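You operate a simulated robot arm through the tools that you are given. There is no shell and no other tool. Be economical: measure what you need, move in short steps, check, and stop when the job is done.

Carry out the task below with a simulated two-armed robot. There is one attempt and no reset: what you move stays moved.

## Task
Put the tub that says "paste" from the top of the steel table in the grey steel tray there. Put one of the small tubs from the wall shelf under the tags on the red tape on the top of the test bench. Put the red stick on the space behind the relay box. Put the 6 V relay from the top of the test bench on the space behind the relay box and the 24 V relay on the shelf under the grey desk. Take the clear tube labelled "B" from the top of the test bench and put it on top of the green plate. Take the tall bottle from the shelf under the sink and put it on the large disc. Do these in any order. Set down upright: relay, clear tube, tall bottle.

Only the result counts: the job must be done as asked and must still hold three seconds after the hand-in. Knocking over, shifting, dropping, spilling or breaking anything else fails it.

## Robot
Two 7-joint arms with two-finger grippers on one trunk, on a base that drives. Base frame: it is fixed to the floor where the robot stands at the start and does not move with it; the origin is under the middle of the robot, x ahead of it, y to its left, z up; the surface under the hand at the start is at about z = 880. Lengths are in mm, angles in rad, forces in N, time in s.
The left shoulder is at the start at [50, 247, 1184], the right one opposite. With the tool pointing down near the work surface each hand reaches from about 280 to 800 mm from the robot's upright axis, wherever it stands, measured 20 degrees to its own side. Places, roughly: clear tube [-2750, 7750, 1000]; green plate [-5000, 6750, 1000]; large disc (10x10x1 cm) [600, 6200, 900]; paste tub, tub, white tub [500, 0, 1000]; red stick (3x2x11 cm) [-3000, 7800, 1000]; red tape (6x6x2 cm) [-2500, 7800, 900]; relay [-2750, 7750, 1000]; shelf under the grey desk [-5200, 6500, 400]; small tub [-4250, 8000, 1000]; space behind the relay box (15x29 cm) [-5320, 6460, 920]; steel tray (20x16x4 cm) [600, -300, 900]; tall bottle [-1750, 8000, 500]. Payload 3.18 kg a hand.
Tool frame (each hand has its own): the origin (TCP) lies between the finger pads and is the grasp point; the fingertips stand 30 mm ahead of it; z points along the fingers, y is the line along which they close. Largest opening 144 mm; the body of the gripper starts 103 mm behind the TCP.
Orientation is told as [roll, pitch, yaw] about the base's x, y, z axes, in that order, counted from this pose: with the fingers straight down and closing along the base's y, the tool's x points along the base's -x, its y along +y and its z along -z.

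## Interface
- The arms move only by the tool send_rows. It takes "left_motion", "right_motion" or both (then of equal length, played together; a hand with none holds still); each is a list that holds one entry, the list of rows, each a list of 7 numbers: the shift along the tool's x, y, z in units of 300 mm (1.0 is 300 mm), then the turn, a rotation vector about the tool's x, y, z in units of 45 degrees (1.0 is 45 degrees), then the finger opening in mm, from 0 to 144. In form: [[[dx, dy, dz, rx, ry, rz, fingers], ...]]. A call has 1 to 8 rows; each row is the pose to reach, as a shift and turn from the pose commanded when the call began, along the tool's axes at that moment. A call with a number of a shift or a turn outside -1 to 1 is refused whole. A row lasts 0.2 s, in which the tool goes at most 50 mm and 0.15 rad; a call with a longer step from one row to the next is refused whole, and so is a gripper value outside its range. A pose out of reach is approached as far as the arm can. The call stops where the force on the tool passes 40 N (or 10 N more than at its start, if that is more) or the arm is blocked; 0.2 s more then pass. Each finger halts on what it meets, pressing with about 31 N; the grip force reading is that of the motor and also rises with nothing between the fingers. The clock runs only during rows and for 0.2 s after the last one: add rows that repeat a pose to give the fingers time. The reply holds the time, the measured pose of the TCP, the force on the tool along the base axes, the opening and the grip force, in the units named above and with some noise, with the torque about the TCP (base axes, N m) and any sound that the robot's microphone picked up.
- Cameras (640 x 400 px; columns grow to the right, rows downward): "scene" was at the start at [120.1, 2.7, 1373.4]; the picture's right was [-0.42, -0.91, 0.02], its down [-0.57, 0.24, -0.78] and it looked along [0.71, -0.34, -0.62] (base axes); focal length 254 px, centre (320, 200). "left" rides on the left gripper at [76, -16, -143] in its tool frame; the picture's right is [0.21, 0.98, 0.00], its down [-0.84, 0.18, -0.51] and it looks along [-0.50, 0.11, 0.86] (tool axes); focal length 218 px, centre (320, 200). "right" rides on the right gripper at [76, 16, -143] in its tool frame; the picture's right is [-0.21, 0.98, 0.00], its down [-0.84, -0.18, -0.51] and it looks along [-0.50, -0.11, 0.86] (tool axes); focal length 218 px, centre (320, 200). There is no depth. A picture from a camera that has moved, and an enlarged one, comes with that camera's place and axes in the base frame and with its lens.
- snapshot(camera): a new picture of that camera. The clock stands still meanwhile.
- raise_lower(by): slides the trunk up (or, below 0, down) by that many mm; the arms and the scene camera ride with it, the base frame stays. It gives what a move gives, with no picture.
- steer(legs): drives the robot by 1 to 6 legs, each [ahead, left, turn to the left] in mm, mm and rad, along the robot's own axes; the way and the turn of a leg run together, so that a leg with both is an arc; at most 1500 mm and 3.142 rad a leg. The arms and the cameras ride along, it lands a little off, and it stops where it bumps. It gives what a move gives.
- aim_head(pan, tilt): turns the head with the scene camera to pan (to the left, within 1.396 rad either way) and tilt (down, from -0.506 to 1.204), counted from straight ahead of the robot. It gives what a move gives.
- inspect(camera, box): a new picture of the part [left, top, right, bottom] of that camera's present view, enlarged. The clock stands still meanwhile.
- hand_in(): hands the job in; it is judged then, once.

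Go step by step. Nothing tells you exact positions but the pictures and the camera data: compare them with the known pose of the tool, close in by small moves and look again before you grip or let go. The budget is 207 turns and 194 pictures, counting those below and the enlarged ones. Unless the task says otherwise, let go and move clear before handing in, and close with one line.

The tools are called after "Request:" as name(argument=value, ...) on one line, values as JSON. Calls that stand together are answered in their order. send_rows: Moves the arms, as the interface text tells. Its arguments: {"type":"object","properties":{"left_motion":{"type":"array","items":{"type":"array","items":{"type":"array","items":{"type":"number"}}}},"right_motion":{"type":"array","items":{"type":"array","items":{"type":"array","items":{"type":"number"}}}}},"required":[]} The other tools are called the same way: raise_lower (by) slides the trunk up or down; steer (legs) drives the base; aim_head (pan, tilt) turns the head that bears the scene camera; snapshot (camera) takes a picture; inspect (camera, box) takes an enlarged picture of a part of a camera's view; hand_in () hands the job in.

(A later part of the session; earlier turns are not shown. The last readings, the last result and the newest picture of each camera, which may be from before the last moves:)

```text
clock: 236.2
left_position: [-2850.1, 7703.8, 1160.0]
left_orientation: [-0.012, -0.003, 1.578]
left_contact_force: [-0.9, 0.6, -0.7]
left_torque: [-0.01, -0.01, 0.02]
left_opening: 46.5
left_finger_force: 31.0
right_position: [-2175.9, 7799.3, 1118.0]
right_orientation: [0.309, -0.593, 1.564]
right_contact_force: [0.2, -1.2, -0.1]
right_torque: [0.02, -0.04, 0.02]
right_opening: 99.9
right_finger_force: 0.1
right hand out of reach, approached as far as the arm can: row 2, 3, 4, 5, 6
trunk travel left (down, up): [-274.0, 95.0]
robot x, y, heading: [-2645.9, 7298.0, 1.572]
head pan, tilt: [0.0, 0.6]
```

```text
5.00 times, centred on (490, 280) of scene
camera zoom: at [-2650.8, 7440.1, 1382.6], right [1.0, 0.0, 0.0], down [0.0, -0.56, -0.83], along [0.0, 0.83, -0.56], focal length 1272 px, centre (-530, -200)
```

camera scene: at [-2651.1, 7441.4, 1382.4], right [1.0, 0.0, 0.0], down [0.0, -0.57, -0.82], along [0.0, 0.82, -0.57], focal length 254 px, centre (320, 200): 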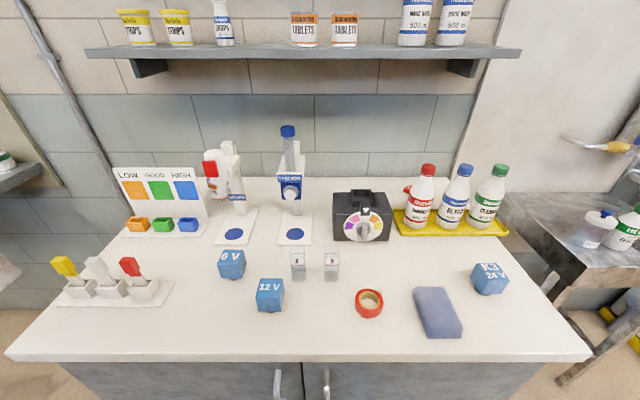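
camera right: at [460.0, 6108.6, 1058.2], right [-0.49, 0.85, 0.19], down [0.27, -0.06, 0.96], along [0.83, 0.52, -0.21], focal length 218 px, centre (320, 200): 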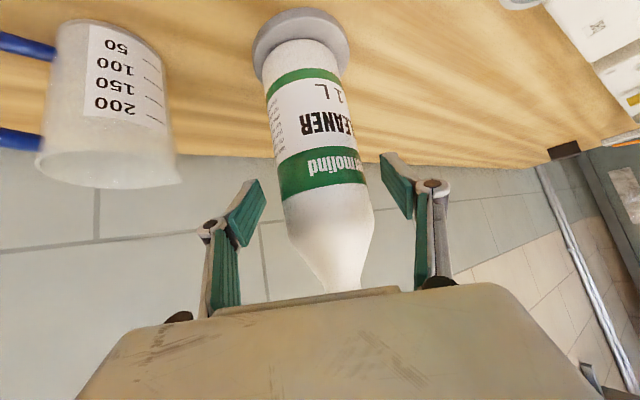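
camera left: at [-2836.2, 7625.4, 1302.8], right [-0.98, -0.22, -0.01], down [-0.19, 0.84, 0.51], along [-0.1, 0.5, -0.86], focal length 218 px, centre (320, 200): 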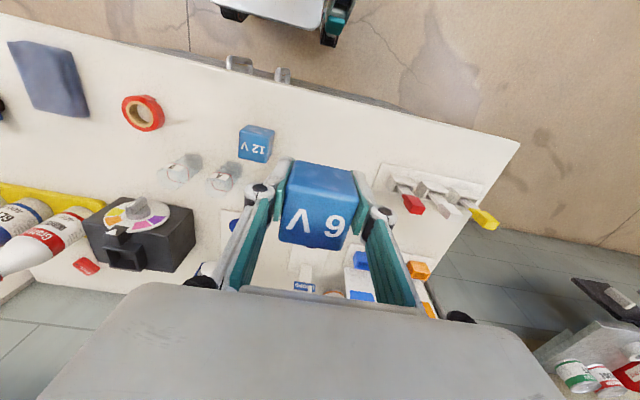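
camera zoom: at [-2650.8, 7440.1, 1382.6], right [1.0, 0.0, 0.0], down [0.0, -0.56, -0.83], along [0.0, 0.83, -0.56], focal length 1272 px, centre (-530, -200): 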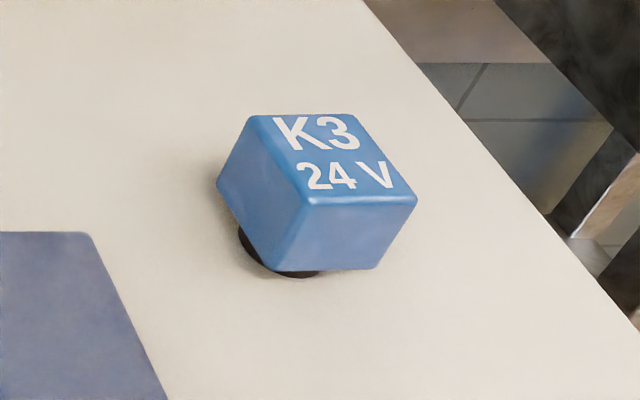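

The right tool comes out rolled, which won't grip a cube squarely. I'll look at the right arm's posture to see how to untangle it.

Request:
aim_head(pan=-0.9, tilt=0.3)

Request:
snapshot(camera="scene")

```text
clock: 237.4
left_position: [-2849.7, 7704.9, 1159.2]
left_orientation: [-0.013, -0.003, 1.577]
left_contact_force: [0.5, 0.2, -1.3]
left_torque: [-0.01, -0.02, -0.01]
left_opening: 46.5
left_finger_force: 31.0
right_position: [-2175.6, 7800.2, 1116.9]
right_orientation: [0.309, -0.594, 1.564]
right_contact_force: [0.4, 0.5, 0.1]
right_torque: [0.0, -0.03, 0.0]
right_opening: 100.2
right_finger_force: 0.0
trunk travel left (down, up): [-274.0, 95.0]
robot x, y, heading: [-2651.1, 7300.6, 1.57]
head pan, tilt: [-0.901, 0.3]
```

```text
114 pictures are left
camera scene: at [-2577.7, 7410.4, 1409.9], right [0.62, -0.78, 0.0], down [-0.23, -0.18, -0.96], along [0.75, 0.59, -0.3], focal length 254 px, centre (320, 200)
```

scene: 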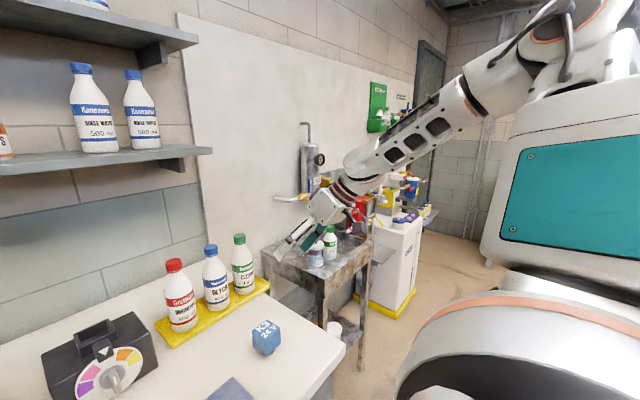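

The right elbow is high with the wrist nearly straight, so the left arm will do the precise work. I'll carry the 6 V relay to the desk first: back off and drive west.

Request:
send_rows(right_motion=[[[0, 0, -0.15, 0, 0, 0, 60], [0, 0, -0.3, 0, 0, 0, 60], [0, 0, -0.45, 0, 0, 0, 60]]])

Request:
steer(legs=[[-330, 0, 0], [0, 1400, 0]])

Request:
aim_head(pan=1.0, tilt=0.3)

Request:
snapshot(camera="scene")

```text
clock: 238.2
left_position: [-2849.9, 7701.9, 1160.4]
left_orientation: [-0.012, -0.004, 1.579]
left_contact_force: [-0.6, -1.0, -1.2]
left_torque: [0.05, 0.0, 0.02]
left_opening: 46.3
left_finger_force: 31.4
right_position: [-2110.4, 7750.5, 1221.0]
right_orientation: [0.337, -0.599, 1.563]
right_contact_force: [0.4, -0.6, 1.5]
right_torque: [0.04, 0.01, 0.01]
right_opening: 60.1
right_finger_force: 0.0
right hand out of reach, approached as far as the arm can: row 1, 2, 3
trunk travel left (down, up): [-274.0, 95.0]
robot x, y, heading: [-2649.7, 7299.6, 1.571]
head pan, tilt: [-0.901, 0.3]
```

```text
clock: 251.7
left_position: [-4232.1, 7360.8, 1159.5]
left_orientation: [-0.013, -0.002, 1.602]
left_contact_force: [-0.2, 0.2, -0.3]
left_torque: [-0.02, 0.01, 0.0]
left_opening: 46.4
left_finger_force: 31.0
right_position: [-3492.6, 7424.3, 1218.0]
right_orientation: [0.336, -0.597, 1.585]
right_contact_force: [0.5, 0.1, 0.8]
right_torque: [-0.01, 0.03, -0.05]
right_opening: 60.2
right_finger_force: 0.1
trunk travel left (down, up): [-274.0, 95.0]
robot x, y, heading: [-4021.4, 6961.3, 1.591]
head pan, tilt: [-0.901, 0.3]
stopped in leg 2: the robot was blocked; the commanded pose is now the measured one
```

```text
clock: 253.5
left_position: [-4232.2, 7360.5, 1158.6]
left_orientation: [-0.011, -0.004, 1.603]
left_contact_force: [0.1, 0.2, 0.1]
left_torque: [-0.02, -0.02, -0.03]
left_opening: 46.5
left_finger_force: 31.3
right_position: [-3492.9, 7425.4, 1218.7]
right_orientation: [0.337, -0.595, 1.584]
right_contact_force: [0.2, -0.1, 0.9]
right_torque: [0.02, 0.04, -0.02]
right_opening: 60.0
right_finger_force: 0.0
trunk travel left (down, up): [-274.0, 95.0]
robot x, y, heading: [-4022.5, 6961.6, 1.596]
head pan, tilt: [1.0, 0.3]
```

```text
113 pictures are left
camera scene: at [-4104.2, 7061.7, 1409.9], right [0.52, 0.85, 0.0], down [0.25, -0.15, -0.96], along [-0.82, 0.5, -0.3], focal length 254 px, centre (320, 200)
```

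scene: 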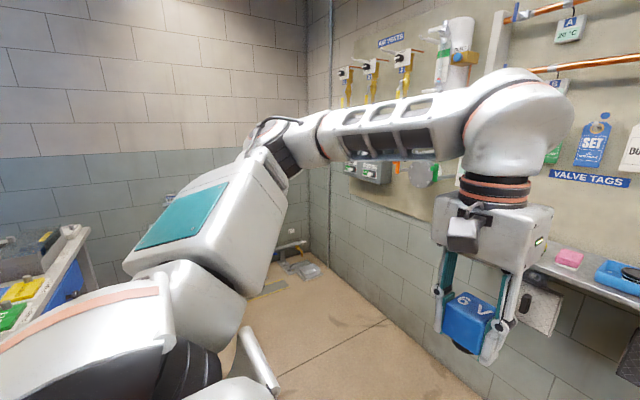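

Blocked at x≈-4020 by something on the left. Looking that way.

Request:
aim_head(pan=1.39, tilt=0.75)

Request:
snapshot(camera="scene")

Request:
snapshot(camera="left")

```text
clock: 254.4
left_position: [-4231.1, 7360.4, 1159.7]
left_orientation: [-0.012, -0.003, 1.603]
left_contact_force: [-0.1, 0.9, -1.3]
left_torque: [0.02, -0.01, -0.04]
left_opening: 46.7
left_finger_force: 30.8
right_position: [-3492.4, 7425.1, 1218.9]
right_orientation: [0.334, -0.597, 1.585]
right_contact_force: [-0.4, -0.3, 0.9]
right_torque: [0.01, 0.0, 0.0]
right_opening: 60.1
right_finger_force: 0.2
trunk travel left (down, up): [-274.0, 95.0]
robot x, y, heading: [-4021.7, 6958.6, 1.593]
head pan, tilt: [1.389, 0.75]
```

```text
112 pictures are left
camera scene: at [-4106.3, 7026.2, 1369.6], right [0.16, 0.99, 0.0], down [0.67, -0.11, -0.73], along [-0.72, 0.12, -0.68], focal length 254 px, centre (320, 200)
```

scene: 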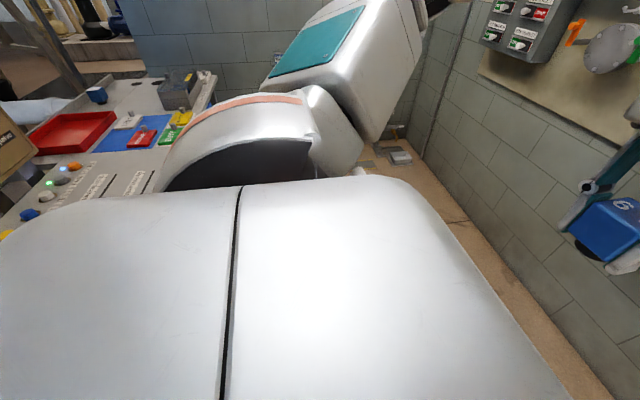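

```text
111 pictures are left
camera left: at [-4215.7, 7283.2, 1302.2], right [-0.97, -0.24, -0.01], down [-0.21, 0.84, 0.51], along [-0.11, 0.5, -0.86], focal length 218 px, centre (320, 200)
```

left: 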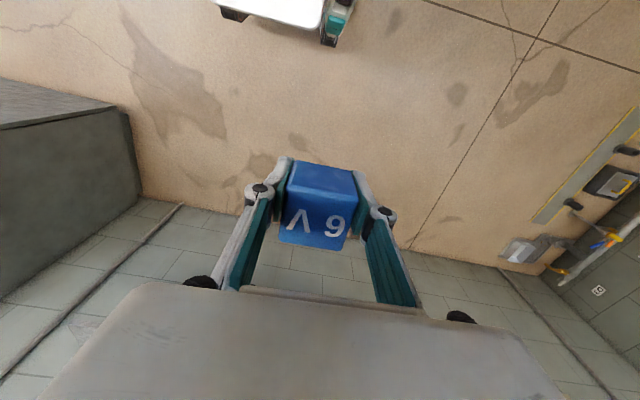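

A desk lies ahead-left. I'll back east a bit and turn to face it (-x) for a direct view.

Request:
steer(legs=[[0, -230, 0], [0, 0, 1.545]])

Request:
aim_head(pan=0.2, tilt=0.55)

Request:
snapshot(camera="scene")

```text
clock: 260.9
left_position: [-4194.8, 6763.1, 1159.7]
left_orientation: [-0.011, -0.004, -3.129]
left_contact_force: [0.1, -0.4, -1.0]
left_torque: [0.0, -0.01, -0.01]
left_opening: 46.6
left_finger_force: 30.9
right_position: [-4245.7, 7503.3, 1219.6]
right_orientation: [0.336, -0.597, 3.137]
right_contact_force: [-1.2, 0.0, 0.1]
right_torque: [0.03, 0.01, 0.01]
right_opening: 60.2
right_finger_force: 0.1
trunk travel left (down, up): [-274.0, 95.0]
robot x, y, heading: [-3790.0, 6969.0, -3.135]
head pan, tilt: [1.389, 0.75]
```

```text
clock: 262.2
left_position: [-4194.8, 6763.1, 1158.9]
left_orientation: [-0.012, -0.004, -3.13]
left_contact_force: [-0.5, 0.1, -1.4]
left_torque: [0.02, 0.02, -0.01]
left_opening: 46.6
left_finger_force: 30.5
right_position: [-4246.1, 7503.5, 1218.9]
right_orientation: [0.338, -0.598, 3.136]
right_contact_force: [0.2, -0.1, 0.0]
right_torque: [-0.01, 0.0, -0.01]
right_opening: 60.1
right_finger_force: 0.1
trunk travel left (down, up): [-274.0, 95.0]
robot x, y, heading: [-3793.3, 6966.4, -3.136]
head pan, tilt: [0.201, 0.55]
```

```text
110 pictures are left
camera scene: at [-3931.3, 6948.4, 1386.9], right [-0.2, 0.98, 0.0], down [0.51, 0.11, -0.85], along [-0.83, -0.17, -0.52], focal length 254 px, centre (320, 200)
```

scene: 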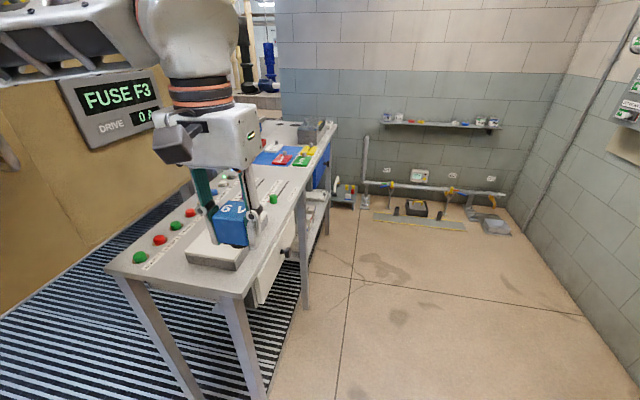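

The grey desk runs along y≈6700 with its long front facing +y. I'll position facing -y in front of it.

Request:
steer(legs=[[0, -280, 0], [0, 0, 1.565], [0, -1350, 0]])

Request:
aim_head(pan=0.0, tilt=0.55)

Request:
snapshot(camera="scene")

Request:
snapshot(camera="left")

```text
clock: 280.6
left_position: [-4951.2, 6875.4, 1159.2]
left_orientation: [-0.013, -0.002, -1.59]
left_contact_force: [0.2, 0.6, -0.3]
left_torque: [-0.01, 0.02, 0.04]
left_opening: 46.7
left_finger_force: 31.5
right_position: [-5691.7, 6848.2, 1218.9]
right_orientation: [0.337, -0.598, -1.606]
right_contact_force: [-0.4, 0.3, 0.2]
right_torque: [0.0, 0.02, -0.03]
right_opening: 60.0
right_finger_force: 0.1
trunk travel left (down, up): [-274.0, 95.0]
robot x, y, heading: [-5140.9, 7282.8, -1.602]
head pan, tilt: [0.201, 0.55]
```

```text
clock: 281.4
left_position: [-4950.8, 6875.0, 1160.1]
left_orientation: [-0.011, -0.004, -1.59]
left_contact_force: [0.3, -1.1, -0.3]
left_torque: [0.02, 0.01, 0.03]
left_opening: 46.6
left_finger_force: 30.9
right_position: [-5691.8, 6849.1, 1219.7]
right_orientation: [0.335, -0.596, -1.609]
right_contact_force: [0.3, -0.1, 0.2]
right_torque: [0.0, 0.01, -0.03]
right_opening: 60.3
right_finger_force: 0.1
trunk travel left (down, up): [-274.0, 95.0]
robot x, y, heading: [-5142.2, 7284.6, -1.598]
head pan, tilt: [0.0, 0.55]
```

```text
109 pictures are left
camera scene: at [-5144.0, 7146.2, 1386.9], right [-1.0, 0.03, 0.0], down [0.01, 0.52, -0.85], along [-0.02, -0.85, -0.52], focal length 254 px, centre (320, 200)
```

scene: 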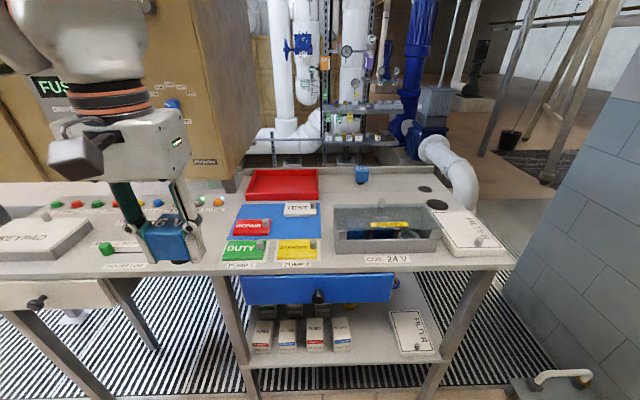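

```text
108 pictures are left
camera left: at [-4964.0, 6951.8, 1302.2], right [0.98, 0.19, -0.01], down [0.17, -0.84, 0.51], along [0.09, -0.5, -0.86], focal length 218 px, centre (320, 200)
```

left: 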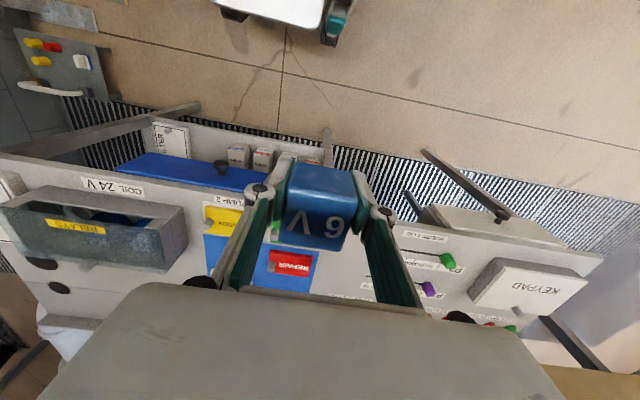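

The relay box ("RELAYS", its back edge at y≈6550) and the space behind it (≈x -5465..-5175, y 6385..6535, z 920) are clear. The green plate is at the front ("DUTY"). I'll move closer for the left hand.

Request:
steer(legs=[[0, 0, 0.028], [310, -255, 0]])

Request:
aim_head(pan=0.2, tilt=0.7)

Request:
snapshot(camera="scene")

Request:
snapshot(camera="left")

```text
clock: 284.6
left_position: [-5200.8, 6573.2, 1159.9]
left_orientation: [-0.013, -0.002, -1.57]
left_contact_force: [0.1, 0.0, -0.4]
left_torque: [0.01, -0.01, -0.01]
left_opening: 46.6
left_finger_force: 30.9
right_position: [-5941.2, 6529.5, 1218.7]
right_orientation: [0.339, -0.598, -1.588]
right_contact_force: [0.4, 0.1, -0.1]
right_torque: [0.0, -0.02, 0.01]
right_opening: 60.0
right_finger_force: 0.3
trunk travel left (down, up): [-274.0, 95.0]
robot x, y, heading: [-5396.7, 6980.8, -1.576]
head pan, tilt: [0.0, 0.55]
```

```text
clock: 285.3
left_position: [-5198.8, 6574.4, 1160.5]
left_orientation: [-0.013, -0.004, -1.57]
left_contact_force: [-0.4, 0.1, -1.3]
left_torque: [0.01, -0.03, 0.01]
left_opening: 46.5
left_finger_force: 31.4
right_position: [-5940.5, 6530.9, 1219.3]
right_orientation: [0.337, -0.597, -1.587]
right_contact_force: [0.2, -0.8, -0.2]
right_torque: [-0.02, 0.02, -0.01]
right_opening: 60.0
right_finger_force: 0.0
trunk travel left (down, up): [-274.0, 95.0]
robot x, y, heading: [-5392.8, 6980.4, -1.573]
head pan, tilt: [0.201, 0.7]
```

```text
107 pictures are left
camera scene: at [-5382.2, 6846.7, 1373.9], right [-0.98, -0.19, 0.0], down [-0.12, 0.63, -0.77], along [0.15, -0.75, -0.64], focal length 254 px, centre (320, 200)
```

scene: 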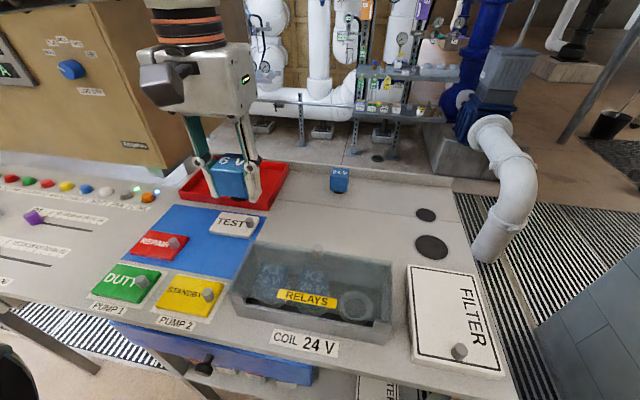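

```text
106 pictures are left
camera left: at [-5214.8, 6649.8, 1302.2], right [0.98, 0.21, -0.01], down [0.19, -0.84, 0.51], along [0.1, -0.5, -0.86], focal length 218 px, centre (320, 200)
```

left: 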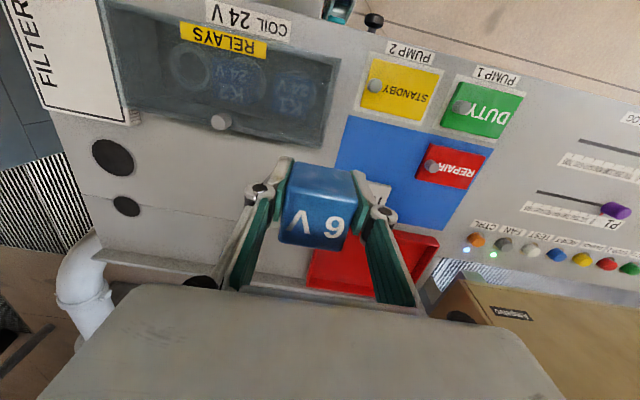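

The desk behind the box is free. Moving the 6 V relay over (-5245, 6445) and lowering to just above the surface.

Request:
send_rows(left_motion=[[[-0.144, -0.05, 0, 0, 0, 0, 40], [-0.288, -0.1, 0, 0, 0, 0, 40], [-0.433, -0.15, 0, 0, 0, 0, 40], [-0.433, -0.15, 0.15, 0, 0, 0, 40], [-0.433, -0.15, 0.3, 0, 0, 0, 40], [-0.433, -0.15, 0.44, 0, 0, 0, 40], [-0.433, -0.15, 0.57, 0, 0, 0, 40], [-0.433, -0.15, 0.57, 0, 0, 0, 40]]])

Request:
snapshot(camera="scene")

Request:
snapshot(camera="left")

```text
clock: 287.1
left_position: [-5248.7, 6440.2, 990.8]
left_orientation: [-0.013, -0.004, -1.567]
left_contact_force: [-0.3, 0.6, -0.9]
left_torque: [-0.02, -0.01, -0.01]
left_opening: 46.2
left_finger_force: 31.1
right_position: [-5940.2, 6529.9, 1219.9]
right_orientation: [0.336, -0.596, -1.588]
right_contact_force: [0.1, 0.7, -0.8]
right_torque: [-0.02, -0.03, 0.02]
right_opening: 59.8
right_finger_force: 0.0
trunk travel left (down, up): [-274.0, 95.0]
robot x, y, heading: [-5396.0, 6979.5, -1.579]
head pan, tilt: [0.201, 0.7]
```

```text
105 pictures are left
camera scene: at [-5382.3, 6847.0, 1373.9], right [-0.98, -0.19, 0.0], down [-0.12, 0.63, -0.77], along [0.15, -0.75, -0.64], focal length 254 px, centre (320, 200)
```

scene: 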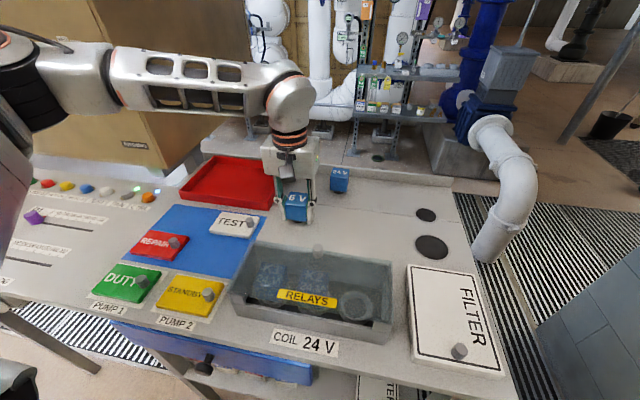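

```text
104 pictures are left
camera left: at [-5264.0, 6516.7, 1132.9], right [0.98, 0.21, -0.01], down [0.19, -0.84, 0.51], along [0.1, -0.5, -0.86], focal length 218 px, centre (320, 200)
```

left: 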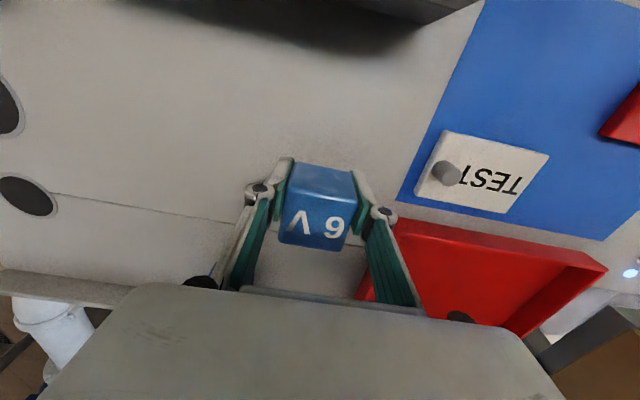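

Position good: behind the box, clear of the red tray. Lowering to contact.

Request:
send_rows(left_motion=[[[0, 0, 0.05, 0, 0, 0, 40], [0, 0, 0.085, 0, 0, 0, 40], [0, 0, 0.093, 0, 0, 0, 40], [0, 0, 0.1, 0, 0, 0, 40], [0, 0, 0.107, 0, 0, 0, 40], [0, 0, 0.107, 0, 0, 0, 40]]])

```text
clock: 288.5
left_position: [-5248.2, 6441.6, 960.6]
left_orientation: [-0.014, -0.008, -1.568]
left_contact_force: [-1.8, -6.1, 33.2]
left_torque: [-0.21, 0.03, 0.0]
left_opening: 46.5
left_finger_force: 31.2
right_position: [-5941.4, 6533.0, 1218.9]
right_orientation: [0.337, -0.6, -1.586]
right_contact_force: [0.3, 0.5, -0.7]
right_torque: [-0.03, 0.01, -0.06]
right_opening: 59.8
right_finger_force: 0.0
trunk travel left (down, up): [-274.0, 95.0]
robot x, y, heading: [-5395.9, 6979.0, -1.581]
head pan, tilt: [0.201, 0.7]
```

Contact (desk confirmed at z≈920). Releasing and rising.

Request:
send_rows(left_motion=[[[0, 0, -0.007, 0, 0, 0, 40], [0, 0, -0.007, 0, 0, 0, 60], [0, 0, -0.007, 0, 0, 0, 75], [0, 0, -0.007, 0, 0, 0, 75], [0, 0, -0.13, 0, 0, 0, 75], [0, 0, -0.29, 0, 0, 0, 75], [0, 0, -0.45, 0, 0, 0, 75], [0, 0, -0.6, 0, 0, 0, 75]]])

Request:
snapshot(camera="left")

```text
clock: 290.3
left_position: [-5243.3, 6445.0, 1135.0]
left_orientation: [-0.012, -0.003, -1.569]
left_contact_force: [0.1, 0.7, -0.5]
left_torque: [0.0, 0.0, 0.01]
left_opening: 75.1
left_finger_force: 0.0
right_position: [-5941.3, 6531.4, 1220.4]
right_orientation: [0.337, -0.599, -1.586]
right_contact_force: [-1.1, -0.3, 0.9]
right_torque: [-0.04, -0.04, -0.01]
right_opening: 60.1
right_finger_force: 0.0
trunk travel left (down, up): [-274.0, 95.0]
robot x, y, heading: [-5401.1, 6975.2, -1.579]
head pan, tilt: [0.201, 0.7]
```

```text
103 pictures are left
camera left: at [-5258.4, 6521.5, 1278.0], right [0.98, 0.21, -0.01], down [0.19, -0.84, 0.51], along [0.1, -0.5, -0.86], focal length 218 px, centre (320, 200)
```

left: 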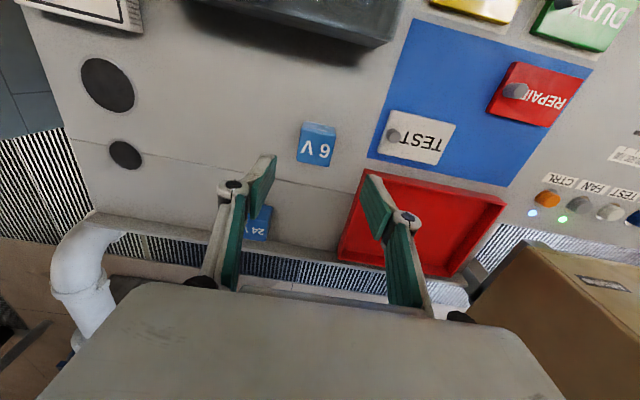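

6 V relay is standing in the space. There's another blue relay at the back of the desk; let me read it, and study the shelf under the desk.

Request:
inspect(camera="left", box=[230, 110, 350, 250])

Request:
inspect(camera="scene", box=[290, 160, 390, 230])

```text
2.86 times, centred on (290, 180) of left
camera zoom: at [-5258.4, 6521.5, 1278.0], right [0.98, 0.21, -0.01], down [0.19, -0.84, 0.51], along [0.1, -0.5, -0.86], focal length 624 px, centre (406, 257)
```

zoom: 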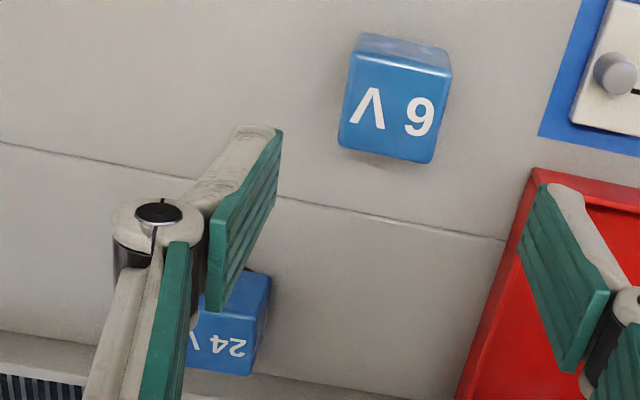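

```text
5.71 times, centred on (340, 195) of scene
camera zoom: at [-5382.7, 6847.3, 1373.9], right [-0.98, -0.19, 0.0], down [-0.12, 0.63, -0.77], along [0.15, -0.75, -0.64], focal length 1454 px, centre (206, 229)
```

zoom: 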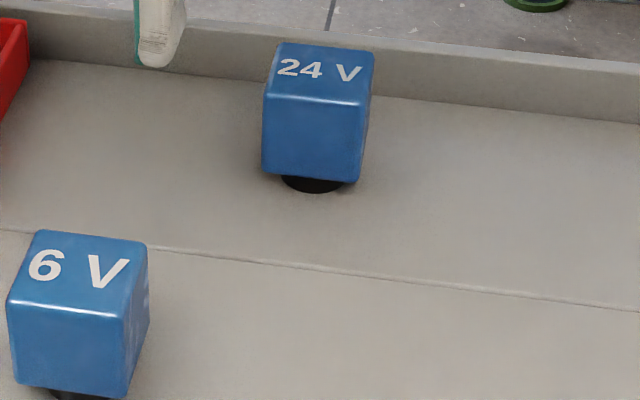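

The K3 24 V on the test bench is the one meant; the plain "24 V" on the desk is a distractor. Next, on the way back, the small tub under the tags: I'll drive to that wall shelf facing +y.

Request:
steer(legs=[[-230, 0, 0], [0, 1100, 0], [0, 0, 3.14]])

Request:
aim_head(pan=0.0, tilt=0.35)

Request:
snapshot(camera="scene")

```text
clock: 308.5
left_position: [-4355.6, 7754.6, 1134.6]
left_orientation: [-0.012, -0.003, 1.394]
left_contact_force: [0.4, 0.1, -0.8]
left_torque: [-0.02, 0.01, -0.02]
left_opening: 75.2
left_finger_force: 0.0
right_position: [-3685.0, 7546.5, 1218.4]
right_orientation: [0.337, -0.597, 1.38]
right_contact_force: [-0.3, 0.2, 0.6]
right_torque: [0.0, 0.02, 0.0]
right_opening: 60.2
right_finger_force: 0.1
trunk travel left (down, up): [-274.0, 95.0]
robot x, y, heading: [-4296.2, 7200.9, 1.388]
head pan, tilt: [0.201, 0.7]
```

```text
clock: 309.4
left_position: [-4355.3, 7754.8, 1134.9]
left_orientation: [-0.014, -0.004, 1.395]
left_contact_force: [0.7, -0.3, -0.2]
left_torque: [0.01, -0.03, 0.03]
left_opening: 74.9
left_finger_force: 0.0
right_position: [-3684.2, 7545.5, 1218.9]
right_orientation: [0.337, -0.597, 1.379]
right_contact_force: [0.4, 0.1, -0.3]
right_torque: [0.0, 0.0, 0.02]
right_opening: 59.9
right_finger_force: 0.1
trunk travel left (down, up): [-274.0, 95.0]
robot x, y, heading: [-4298.6, 7199.5, 1.388]
head pan, tilt: [0.0, 0.351]
```

```text
100 pictures are left
camera scene: at [-4272.9, 7344.0, 1405.1], right [0.98, -0.18, 0.0], down [-0.06, -0.34, -0.94], along [0.17, 0.92, -0.34], focal length 254 px, centre (320, 200)
```

scene: 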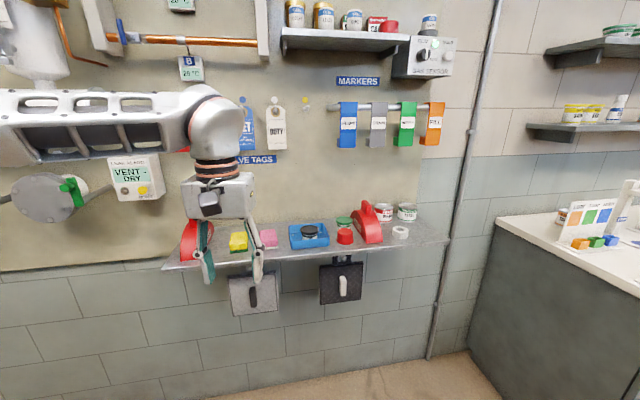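

Request:
inspect(camera="scene", box=[270, 180, 450, 290])

```text
3.56 times, centred on (360, 235) of scene
camera zoom: at [-4272.9, 7344.0, 1405.1], right [0.98, -0.18, 0.0], down [-0.06, -0.34, -0.94], along [0.17, 0.92, -0.34], focal length 904 px, centre (178, 76)
```

zoom: 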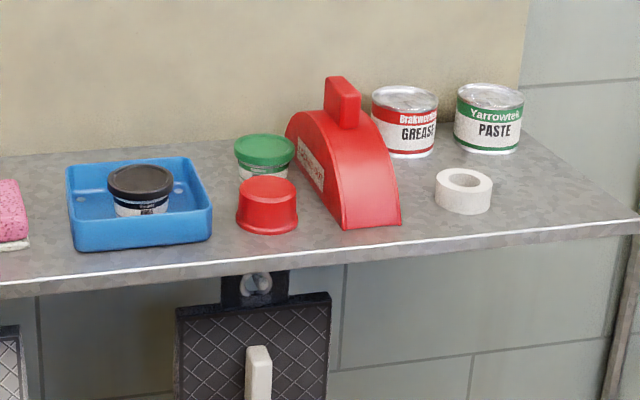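

The black-lidded small tub in the blue tray is the most accessible. I'll square up and move closer, then triangulate with the hand camera.

Request:
steer(legs=[[0, 0, 0.182], [240, -258, 0]])

Request:
snapshot(camera="left")

Request:
snapshot(camera="scene")

```text
clock: 312.9
left_position: [-4193.9, 7979.5, 1134.4]
left_orientation: [-0.011, -0.003, 1.57]
left_contact_force: [-0.4, 0.2, 0.1]
left_torque: [0.02, -0.03, 0.01]
left_opening: 74.9
left_finger_force: 0.0
right_position: [-3494.9, 7892.1, 1219.2]
right_orientation: [0.336, -0.598, 1.551]
right_contact_force: [0.2, -0.1, -0.5]
right_torque: [-0.03, 0.04, 0.0]
right_opening: 60.0
right_finger_force: 0.1
trunk travel left (down, up): [-274.0, 95.0]
robot x, y, heading: [-4042.9, 7442.4, 1.559]
head pan, tilt: [0.0, 0.351]
```

```text
98 pictures are left
camera left: at [-4179.3, 7902.4, 1277.1], right [-0.98, -0.21, -0.01], down [-0.19, 0.84, 0.51], along [-0.09, 0.5, -0.86], focal length 218 px, centre (320, 200)
```

left: 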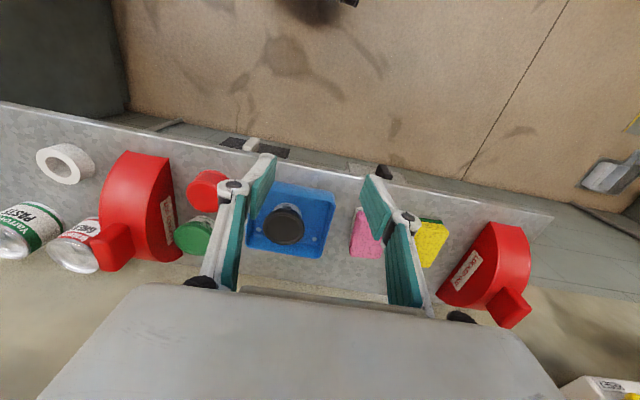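

```text
97 pictures are left
camera scene: at [-4039.4, 7590.4, 1405.2], right [1.0, -0.01, 0.0], down [0.0, -0.34, -0.94], along [0.01, 0.94, -0.34], focal length 254 px, centre (320, 200)
```

scene: 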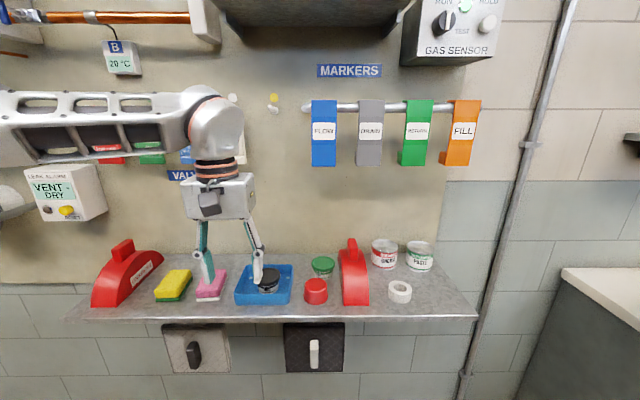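

Tub lid at (-4160, 8100, 1024). Moving above it and opening to 95 mm.

Request:
send_rows(left_motion=[[[-0.135, -0.038, 0, 0, 0, 0, 95], [-0.27, -0.075, 0, 0, 0, 0, 95], [-0.403, -0.113, 0, 0, 0, 0, 95], [-0.403, -0.113, 0.12, 0, 0, 0, 95], [-0.403, -0.113, 0.24, 0, 0, 0, 95], [-0.403, -0.113, 0.24, 0, 0, 0, 95]]])

Request:
snapshot(camera="left")

Request:
inspect(camera="scene", box=[210, 220, 330, 320])

```text
clock: 314.3
left_position: [-4159.0, 8101.0, 1064.4]
left_orientation: [-0.011, -0.002, 1.57]
left_contact_force: [-0.3, -0.1, -0.4]
left_torque: [0.06, 0.03, -0.02]
left_opening: 95.2
left_finger_force: 0.1
left hand out of reach, approached as far as the arm can: row 3
right_position: [-3494.8, 7893.0, 1218.7]
right_orientation: [0.337, -0.596, 1.553]
right_contact_force: [0.0, -0.2, 0.7]
right_torque: [0.01, -0.01, -0.02]
right_opening: 59.8
right_finger_force: 0.0
trunk travel left (down, up): [-274.0, 95.0]
robot x, y, heading: [-4040.2, 7447.2, 1.557]
head pan, tilt: [0.0, 0.351]
```

```text
96 pictures are left
camera left: at [-4145.7, 8022.7, 1206.9], right [-0.98, -0.21, -0.01], down [-0.18, 0.84, 0.51], along [-0.09, 0.5, -0.86], focal length 218 px, centre (320, 200)
```

left: 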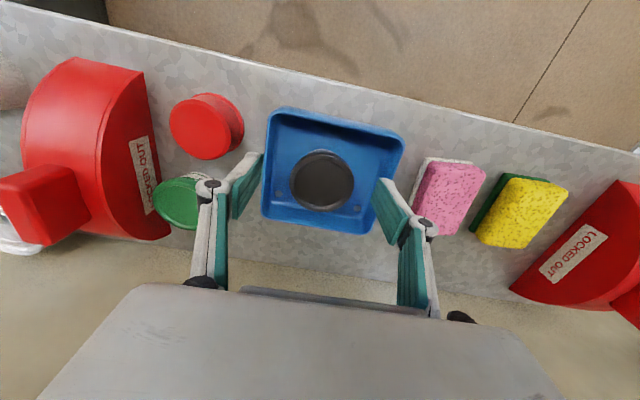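

```text
4.00 times, centred on (270, 270) of scene
camera zoom: at [-4039.1, 7590.0, 1405.3], right [1.0, -0.01, 0.0], down [0.0, -0.34, -0.94], along [0.01, 0.94, -0.34], focal length 1018 px, centre (520, -80)
```

zoom: 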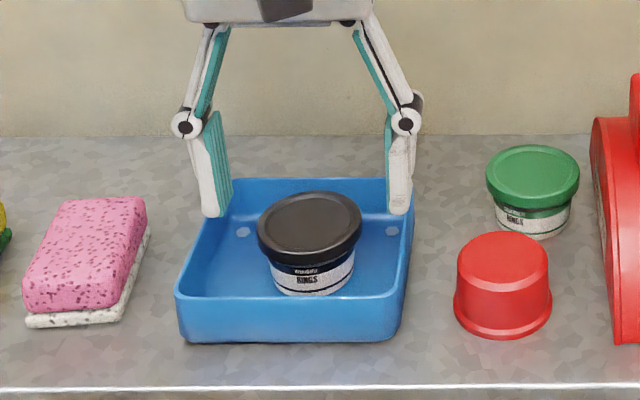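

Refined: lid at about (-4161, 8110, 1018); the tub is short (~35 mm). Adjusting and descending to z≈1026.

Request:
send_rows(left_motion=[[[-0.03, 0.005, 0.04, 0, 0, 0, 95], [-0.03, 0.005, 0.09, 0, 0, 0, 95], [-0.03, 0.005, 0.128, 0, 0, 0, 95], [-0.03, 0.005, 0.128, 0, 0, 0, 95]]])

Request:
inspect(camera="scene", box=[210, 220, 330, 320])

Request:
snapshot(camera="left")

```text
clock: 315.3
left_position: [-4158.6, 8109.9, 1026.6]
left_orientation: [-0.014, -0.006, 1.569]
left_contact_force: [3.2, -0.1, 12.1]
left_torque: [-0.1, -0.69, 0.01]
left_opening: 101.6
left_finger_force: 4.6
right_position: [-3494.7, 7890.7, 1219.7]
right_orientation: [0.338, -0.6, 1.552]
right_contact_force: [-0.3, 0.2, -0.7]
right_torque: [-0.02, -0.01, 0.03]
right_opening: 59.8
right_finger_force: 0.0
trunk travel left (down, up): [-274.0, 95.0]
robot x, y, heading: [-4037.5, 7446.1, 1.562]
head pan, tilt: [0.0, 0.351]
```

```text
4.00 times, centred on (270, 270) of scene
camera zoom: at [-4039.2, 7589.1, 1405.5], right [1.0, -0.01, 0.0], down [0.0, -0.34, -0.94], along [0.01, 0.94, -0.34], focal length 1018 px, centre (520, -80)
```

zoom: 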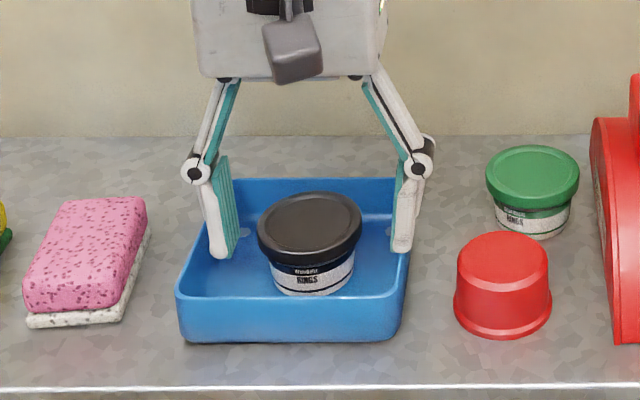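

```text
93 pictures are left
camera left: at [-4145.1, 8031.6, 1169.5], right [-0.98, -0.21, -0.02], down [-0.19, 0.84, 0.51], along [-0.09, 0.5, -0.86], focal length 218 px, centre (320, 200)
```

left: 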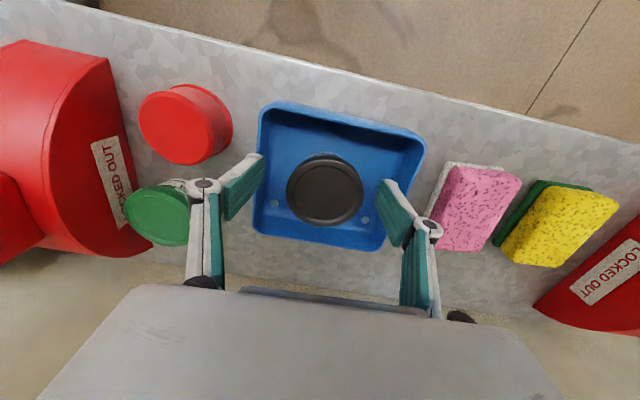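

The right fingertip touches the tray rim. Lifting slightly, narrowing to 82 mm, and descending again.

Request:
send_rows(left_motion=[[[0, 0, -0.07, 0, 0, 0, 82], [0, 0.014, -0.07, 0, 0, 0, 82], [0, 0.014, -0.07, 0, 0, 0, 82], [0, 0.014, 0, 0, 0, 0, 82], [0, 0.014, 0.03, 0, 0, 0, 82], [0, 0.014, 0.03, 0, 0, 0, 82]]])

Request:
inspect(camera="scene", box=[210, 220, 330, 320])

```text
clock: 316.7
left_position: [-4165.6, 8111.8, 1014.4]
left_orientation: [-0.011, -0.003, 1.57]
left_contact_force: [0.0, -0.2, 0.4]
left_torque: [-0.05, -0.01, 0.02]
left_opening: 81.9
left_finger_force: 0.1
right_position: [-3495.8, 7892.4, 1219.1]
right_orientation: [0.336, -0.597, 1.553]
right_contact_force: [0.8, 0.2, 0.0]
right_torque: [-0.04, 0.0, -0.01]
right_opening: 59.9
right_finger_force: 0.1
trunk travel left (down, up): [-274.0, 95.0]
robot x, y, heading: [-4040.6, 7446.9, 1.562]
head pan, tilt: [0.0, 0.351]
```

```text
4.00 times, centred on (270, 270) of scene
camera zoom: at [-4039.7, 7590.3, 1405.2], right [1.0, -0.01, 0.0], down [0.0, -0.34, -0.94], along [0.01, 0.94, -0.34], focal length 1018 px, centre (520, -80)
```

zoom: 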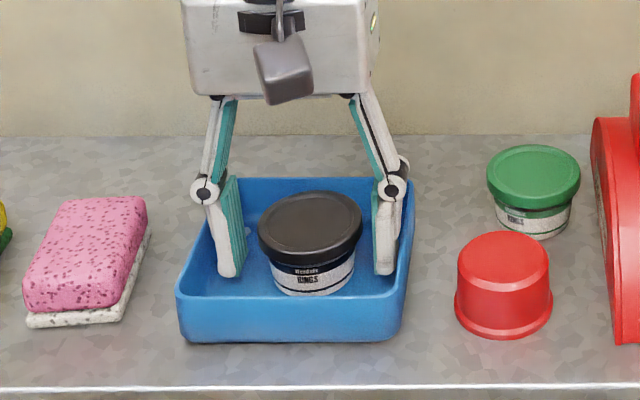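

Fingers are inside the tray around the tub. Closing and lifting.

Request:
send_rows(left_motion=[[[0, 0, 0, 0, 0, 0, 60], [0, 0, 0, 0, 0, 0, 50], [0, 0, 0, 0, 0, 0, 50], [0, 0, 0, 0, 0, 0, 50], [0, 0, -0.1, 0, 0, 0, 50], [0, 0, -0.25, 0, 0, 0, 50], [0.1, 0, -0.36, 0, 0, 0, 50], [0.25, 0, -0.4, 0, 0, 0, 50]]])

Request:
snapshot(camera="left")

```text
clock: 318.5
left_position: [-4166.2, 8033.5, 1133.3]
left_orientation: [-0.014, -0.005, 1.571]
left_contact_force: [0.8, -0.2, -1.0]
left_torque: [0.05, -0.01, -0.03]
left_opening: 63.5
left_finger_force: 31.8
right_position: [-3495.9, 7890.4, 1220.1]
right_orientation: [0.334, -0.597, 1.554]
right_contact_force: [0.1, 0.3, 0.0]
right_torque: [0.0, 0.01, 0.0]
right_opening: 60.1
right_finger_force: 0.0
trunk travel left (down, up): [-274.0, 95.0]
robot x, y, heading: [-4041.0, 7445.6, 1.556]
head pan, tilt: [0.0, 0.351]
```

```text
91 pictures are left
camera left: at [-4153.0, 7955.3, 1276.8], right [-0.98, -0.21, -0.01], down [-0.19, 0.84, 0.51], along [-0.09, 0.5, -0.86], focal length 218 px, centre (320, 200)
```

left: 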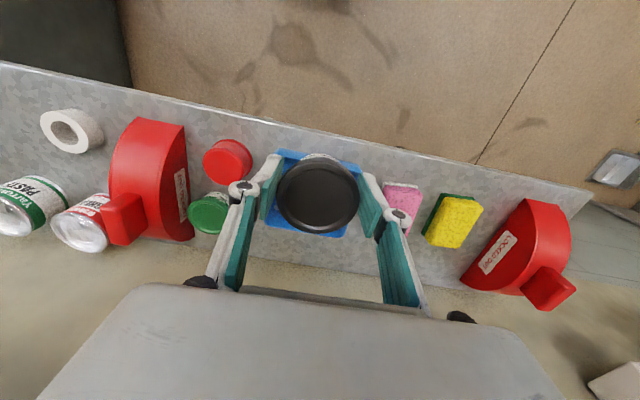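

Small tub held. Retracting a bit, backing off and driving to the red tape.

Request:
send_rows(left_motion=[[[0.13, 0, 0, 0, 0, 0, 50], [0.26, 0, 0, 0, 0, 0, 50], [0.4, 0, 0, 0, 0, 0, 50]]])

Request:
steer(legs=[[-230, 0, 0.01], [0, -1480, 0], [0, -190, 0]])

Request:
aim_head(pan=0.2, tilt=0.7)

Request:
snapshot(camera="scene")

Request:
snapshot(camera="left")

```text
clock: 319.3
left_position: [-4166.7, 7913.2, 1137.8]
left_orientation: [-0.013, -0.005, 1.57]
left_contact_force: [0.5, 0.2, -0.5]
left_torque: [0.02, -0.01, -0.02]
left_opening: 63.5
left_finger_force: 31.3
right_position: [-3495.9, 7889.4, 1220.0]
right_orientation: [0.335, -0.599, 1.554]
right_contact_force: [-0.3, -0.3, 0.4]
right_torque: [0.02, 0.0, -0.02]
right_opening: 59.9
right_finger_force: 0.1
trunk travel left (down, up): [-274.0, 95.0]
robot x, y, heading: [-4042.0, 7445.6, 1.561]
head pan, tilt: [0.0, 0.351]
```

```text
clock: 335.7
left_position: [-2510.6, 7709.4, 1137.7]
left_orientation: [-0.013, -0.003, 1.608]
left_contact_force: [-0.8, -0.3, -0.6]
left_torque: [0.02, 0.01, 0.01]
left_opening: 63.3
left_finger_force: 30.8
right_position: [-1840.0, 7712.9, 1218.7]
right_orientation: [0.336, -0.598, 1.591]
right_contact_force: [0.2, -0.3, -0.3]
right_torque: [-0.03, -0.02, 0.0]
right_opening: 60.1
right_finger_force: 0.1
trunk travel left (down, up): [-274.0, 95.0]
robot x, y, heading: [-2367.2, 7244.6, 1.603]
head pan, tilt: [0.0, 0.351]
```

```text
clock: 336.5
left_position: [-2511.1, 7708.4, 1136.8]
left_orientation: [-0.013, -0.004, 1.609]
left_contact_force: [0.5, -0.1, -0.7]
left_torque: [0.01, 0.01, 0.01]
left_opening: 63.5
left_finger_force: 30.8
right_position: [-1840.5, 7712.6, 1217.8]
right_orientation: [0.335, -0.598, 1.593]
right_contact_force: [-0.1, -0.3, 0.0]
right_torque: [0.03, -0.03, 0.01]
right_opening: 60.1
right_finger_force: 0.0
trunk travel left (down, up): [-274.0, 95.0]
robot x, y, heading: [-2371.3, 7242.4, 1.601]
head pan, tilt: [0.201, 0.7]
```

```text
90 pictures are left
camera scene: at [-2388.9, 7379.0, 1373.9], right [0.97, 0.23, 0.0], down [0.15, -0.63, -0.77], along [-0.17, 0.75, -0.64], focal length 254 px, centre (320, 200)
```

scene: 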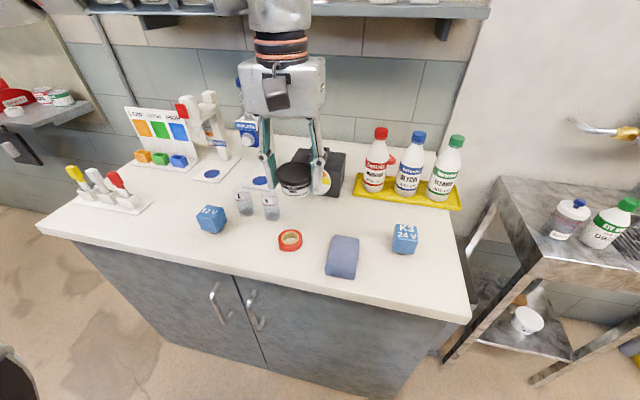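

```text
89 pictures are left
camera left: at [-2494.2, 7632.4, 1279.4], right [-0.97, -0.25, -0.01], down [-0.22, 0.83, 0.51], along [-0.11, 0.49, -0.86], focal length 218 px, centre (320, 200)
```

left: 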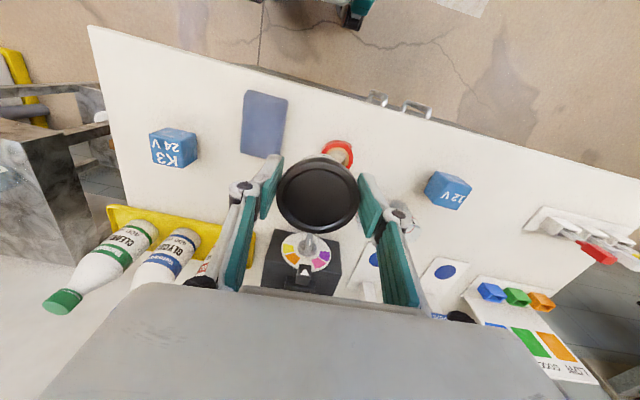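

Tape at (-2547, 7748). Positioning the tub above it.

Request:
send_rows(left_motion=[[[-0.067, 0.057, 0.04, 0, 0, 0, 50], [-0.134, 0.115, 0.1, 0, 0, 0, 50], [-0.134, 0.115, 0.25, 0, 0, 0, 50], [-0.134, 0.115, 0.4, 0, 0, 0, 50], [-0.134, 0.115, 0.5, 0, 0, 0, 50], [-0.134, 0.115, 0.5, 0, 0, 0, 50]]])

Request:
inspect(camera="scene", box=[220, 160, 360, 280])

Request:
snapshot(camera="left")

```text
clock: 337.9
left_position: [-2545.2, 7748.5, 985.3]
left_orientation: [-0.012, -0.005, 1.609]
left_contact_force: [0.0, -0.7, -1.0]
left_torque: [0.02, 0.02, -0.03]
left_opening: 63.2
left_finger_force: 30.8
right_position: [-1840.9, 7712.6, 1219.1]
right_orientation: [0.337, -0.597, 1.593]
right_contact_force: [0.5, -1.1, -0.3]
right_torque: [-0.01, 0.0, 0.01]
right_opening: 60.1
right_finger_force: 0.1
trunk travel left (down, up): [-274.0, 95.0]
robot x, y, heading: [-2364.3, 7245.2, 1.601]
head pan, tilt: [0.201, 0.7]
```

```text
3.33 times, centred on (290, 220) of scene
camera zoom: at [-2388.8, 7378.7, 1373.9], right [0.97, 0.23, 0.0], down [0.15, -0.63, -0.77], along [-0.18, 0.74, -0.64], focal length 848 px, centre (420, 133)
```

zoom: 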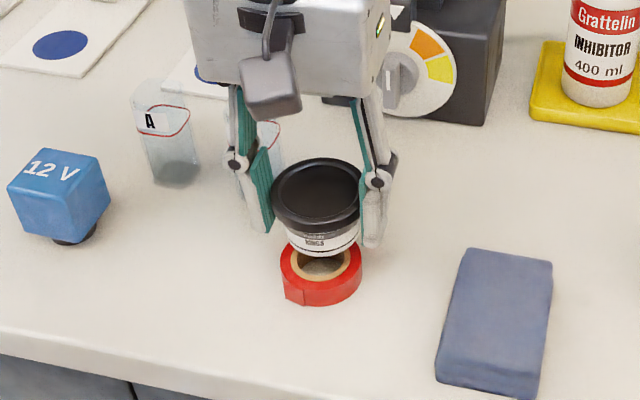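

```text
87 pictures are left
camera left: at [-2528.4, 7671.3, 1128.5], right [-0.97, -0.25, -0.01], down [-0.22, 0.83, 0.51], along [-0.11, 0.5, -0.86], focal length 218 px, centre (320, 200)
```

left: 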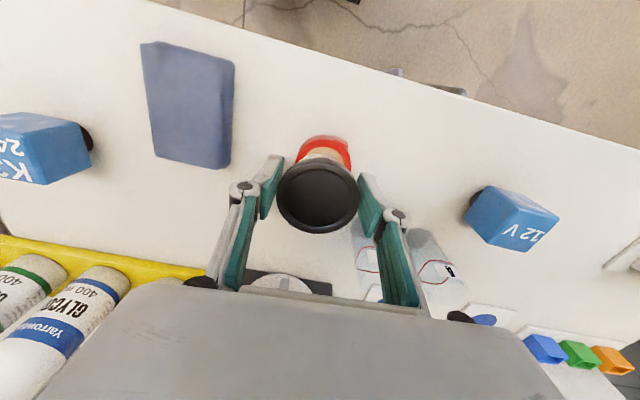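

Well aligned over the tape. Lowering to contact.

Request:
send_rows(left_motion=[[[0, 0.008, 0.04, 0, 0, 0, 50], [0, 0.008, 0.08, 0, 0, 0, 50], [0, 0.008, 0.095, 0, 0, 0, 50], [0, 0.008, 0.105, 0, 0, 0, 50], [0, 0.008, 0.113, 0, 0, 0, 50], [0, 0.008, 0.113, 0, 0, 0, 50]]])

Request:
inspect(camera="scene", box=[220, 160, 360, 280])

```text
clock: 339.3
left_position: [-2546.2, 7749.0, 956.2]
left_orientation: [-0.013, -0.009, 1.608]
left_contact_force: [-2.9, 2.6, 31.3]
left_torque: [0.36, 0.07, -0.1]
left_opening: 63.2
left_finger_force: 31.0
right_position: [-1840.7, 7710.5, 1220.4]
right_orientation: [0.337, -0.599, 1.593]
right_contact_force: [-0.3, -0.1, 0.0]
right_torque: [-0.05, -0.03, 0.04]
right_opening: 60.0
right_finger_force: 0.1
trunk travel left (down, up): [-274.0, 95.0]
robot x, y, heading: [-2364.2, 7242.3, 1.603]
head pan, tilt: [0.201, 0.7]
```

```text
3.33 times, centred on (290, 220) of scene
camera zoom: at [-2388.5, 7377.0, 1374.3], right [0.97, 0.23, 0.0], down [0.15, -0.63, -0.77], along [-0.18, 0.75, -0.64], focal length 848 px, centre (420, 133)
```

zoom: 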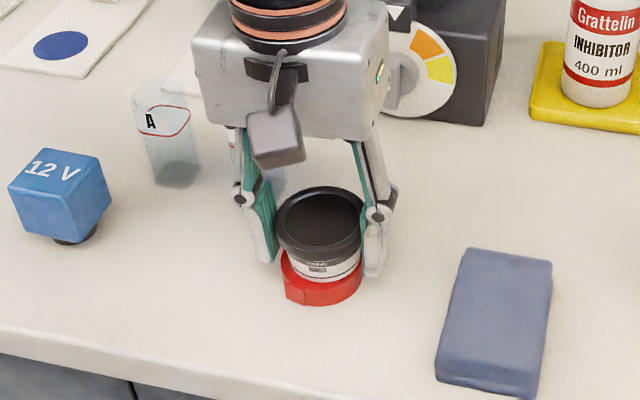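

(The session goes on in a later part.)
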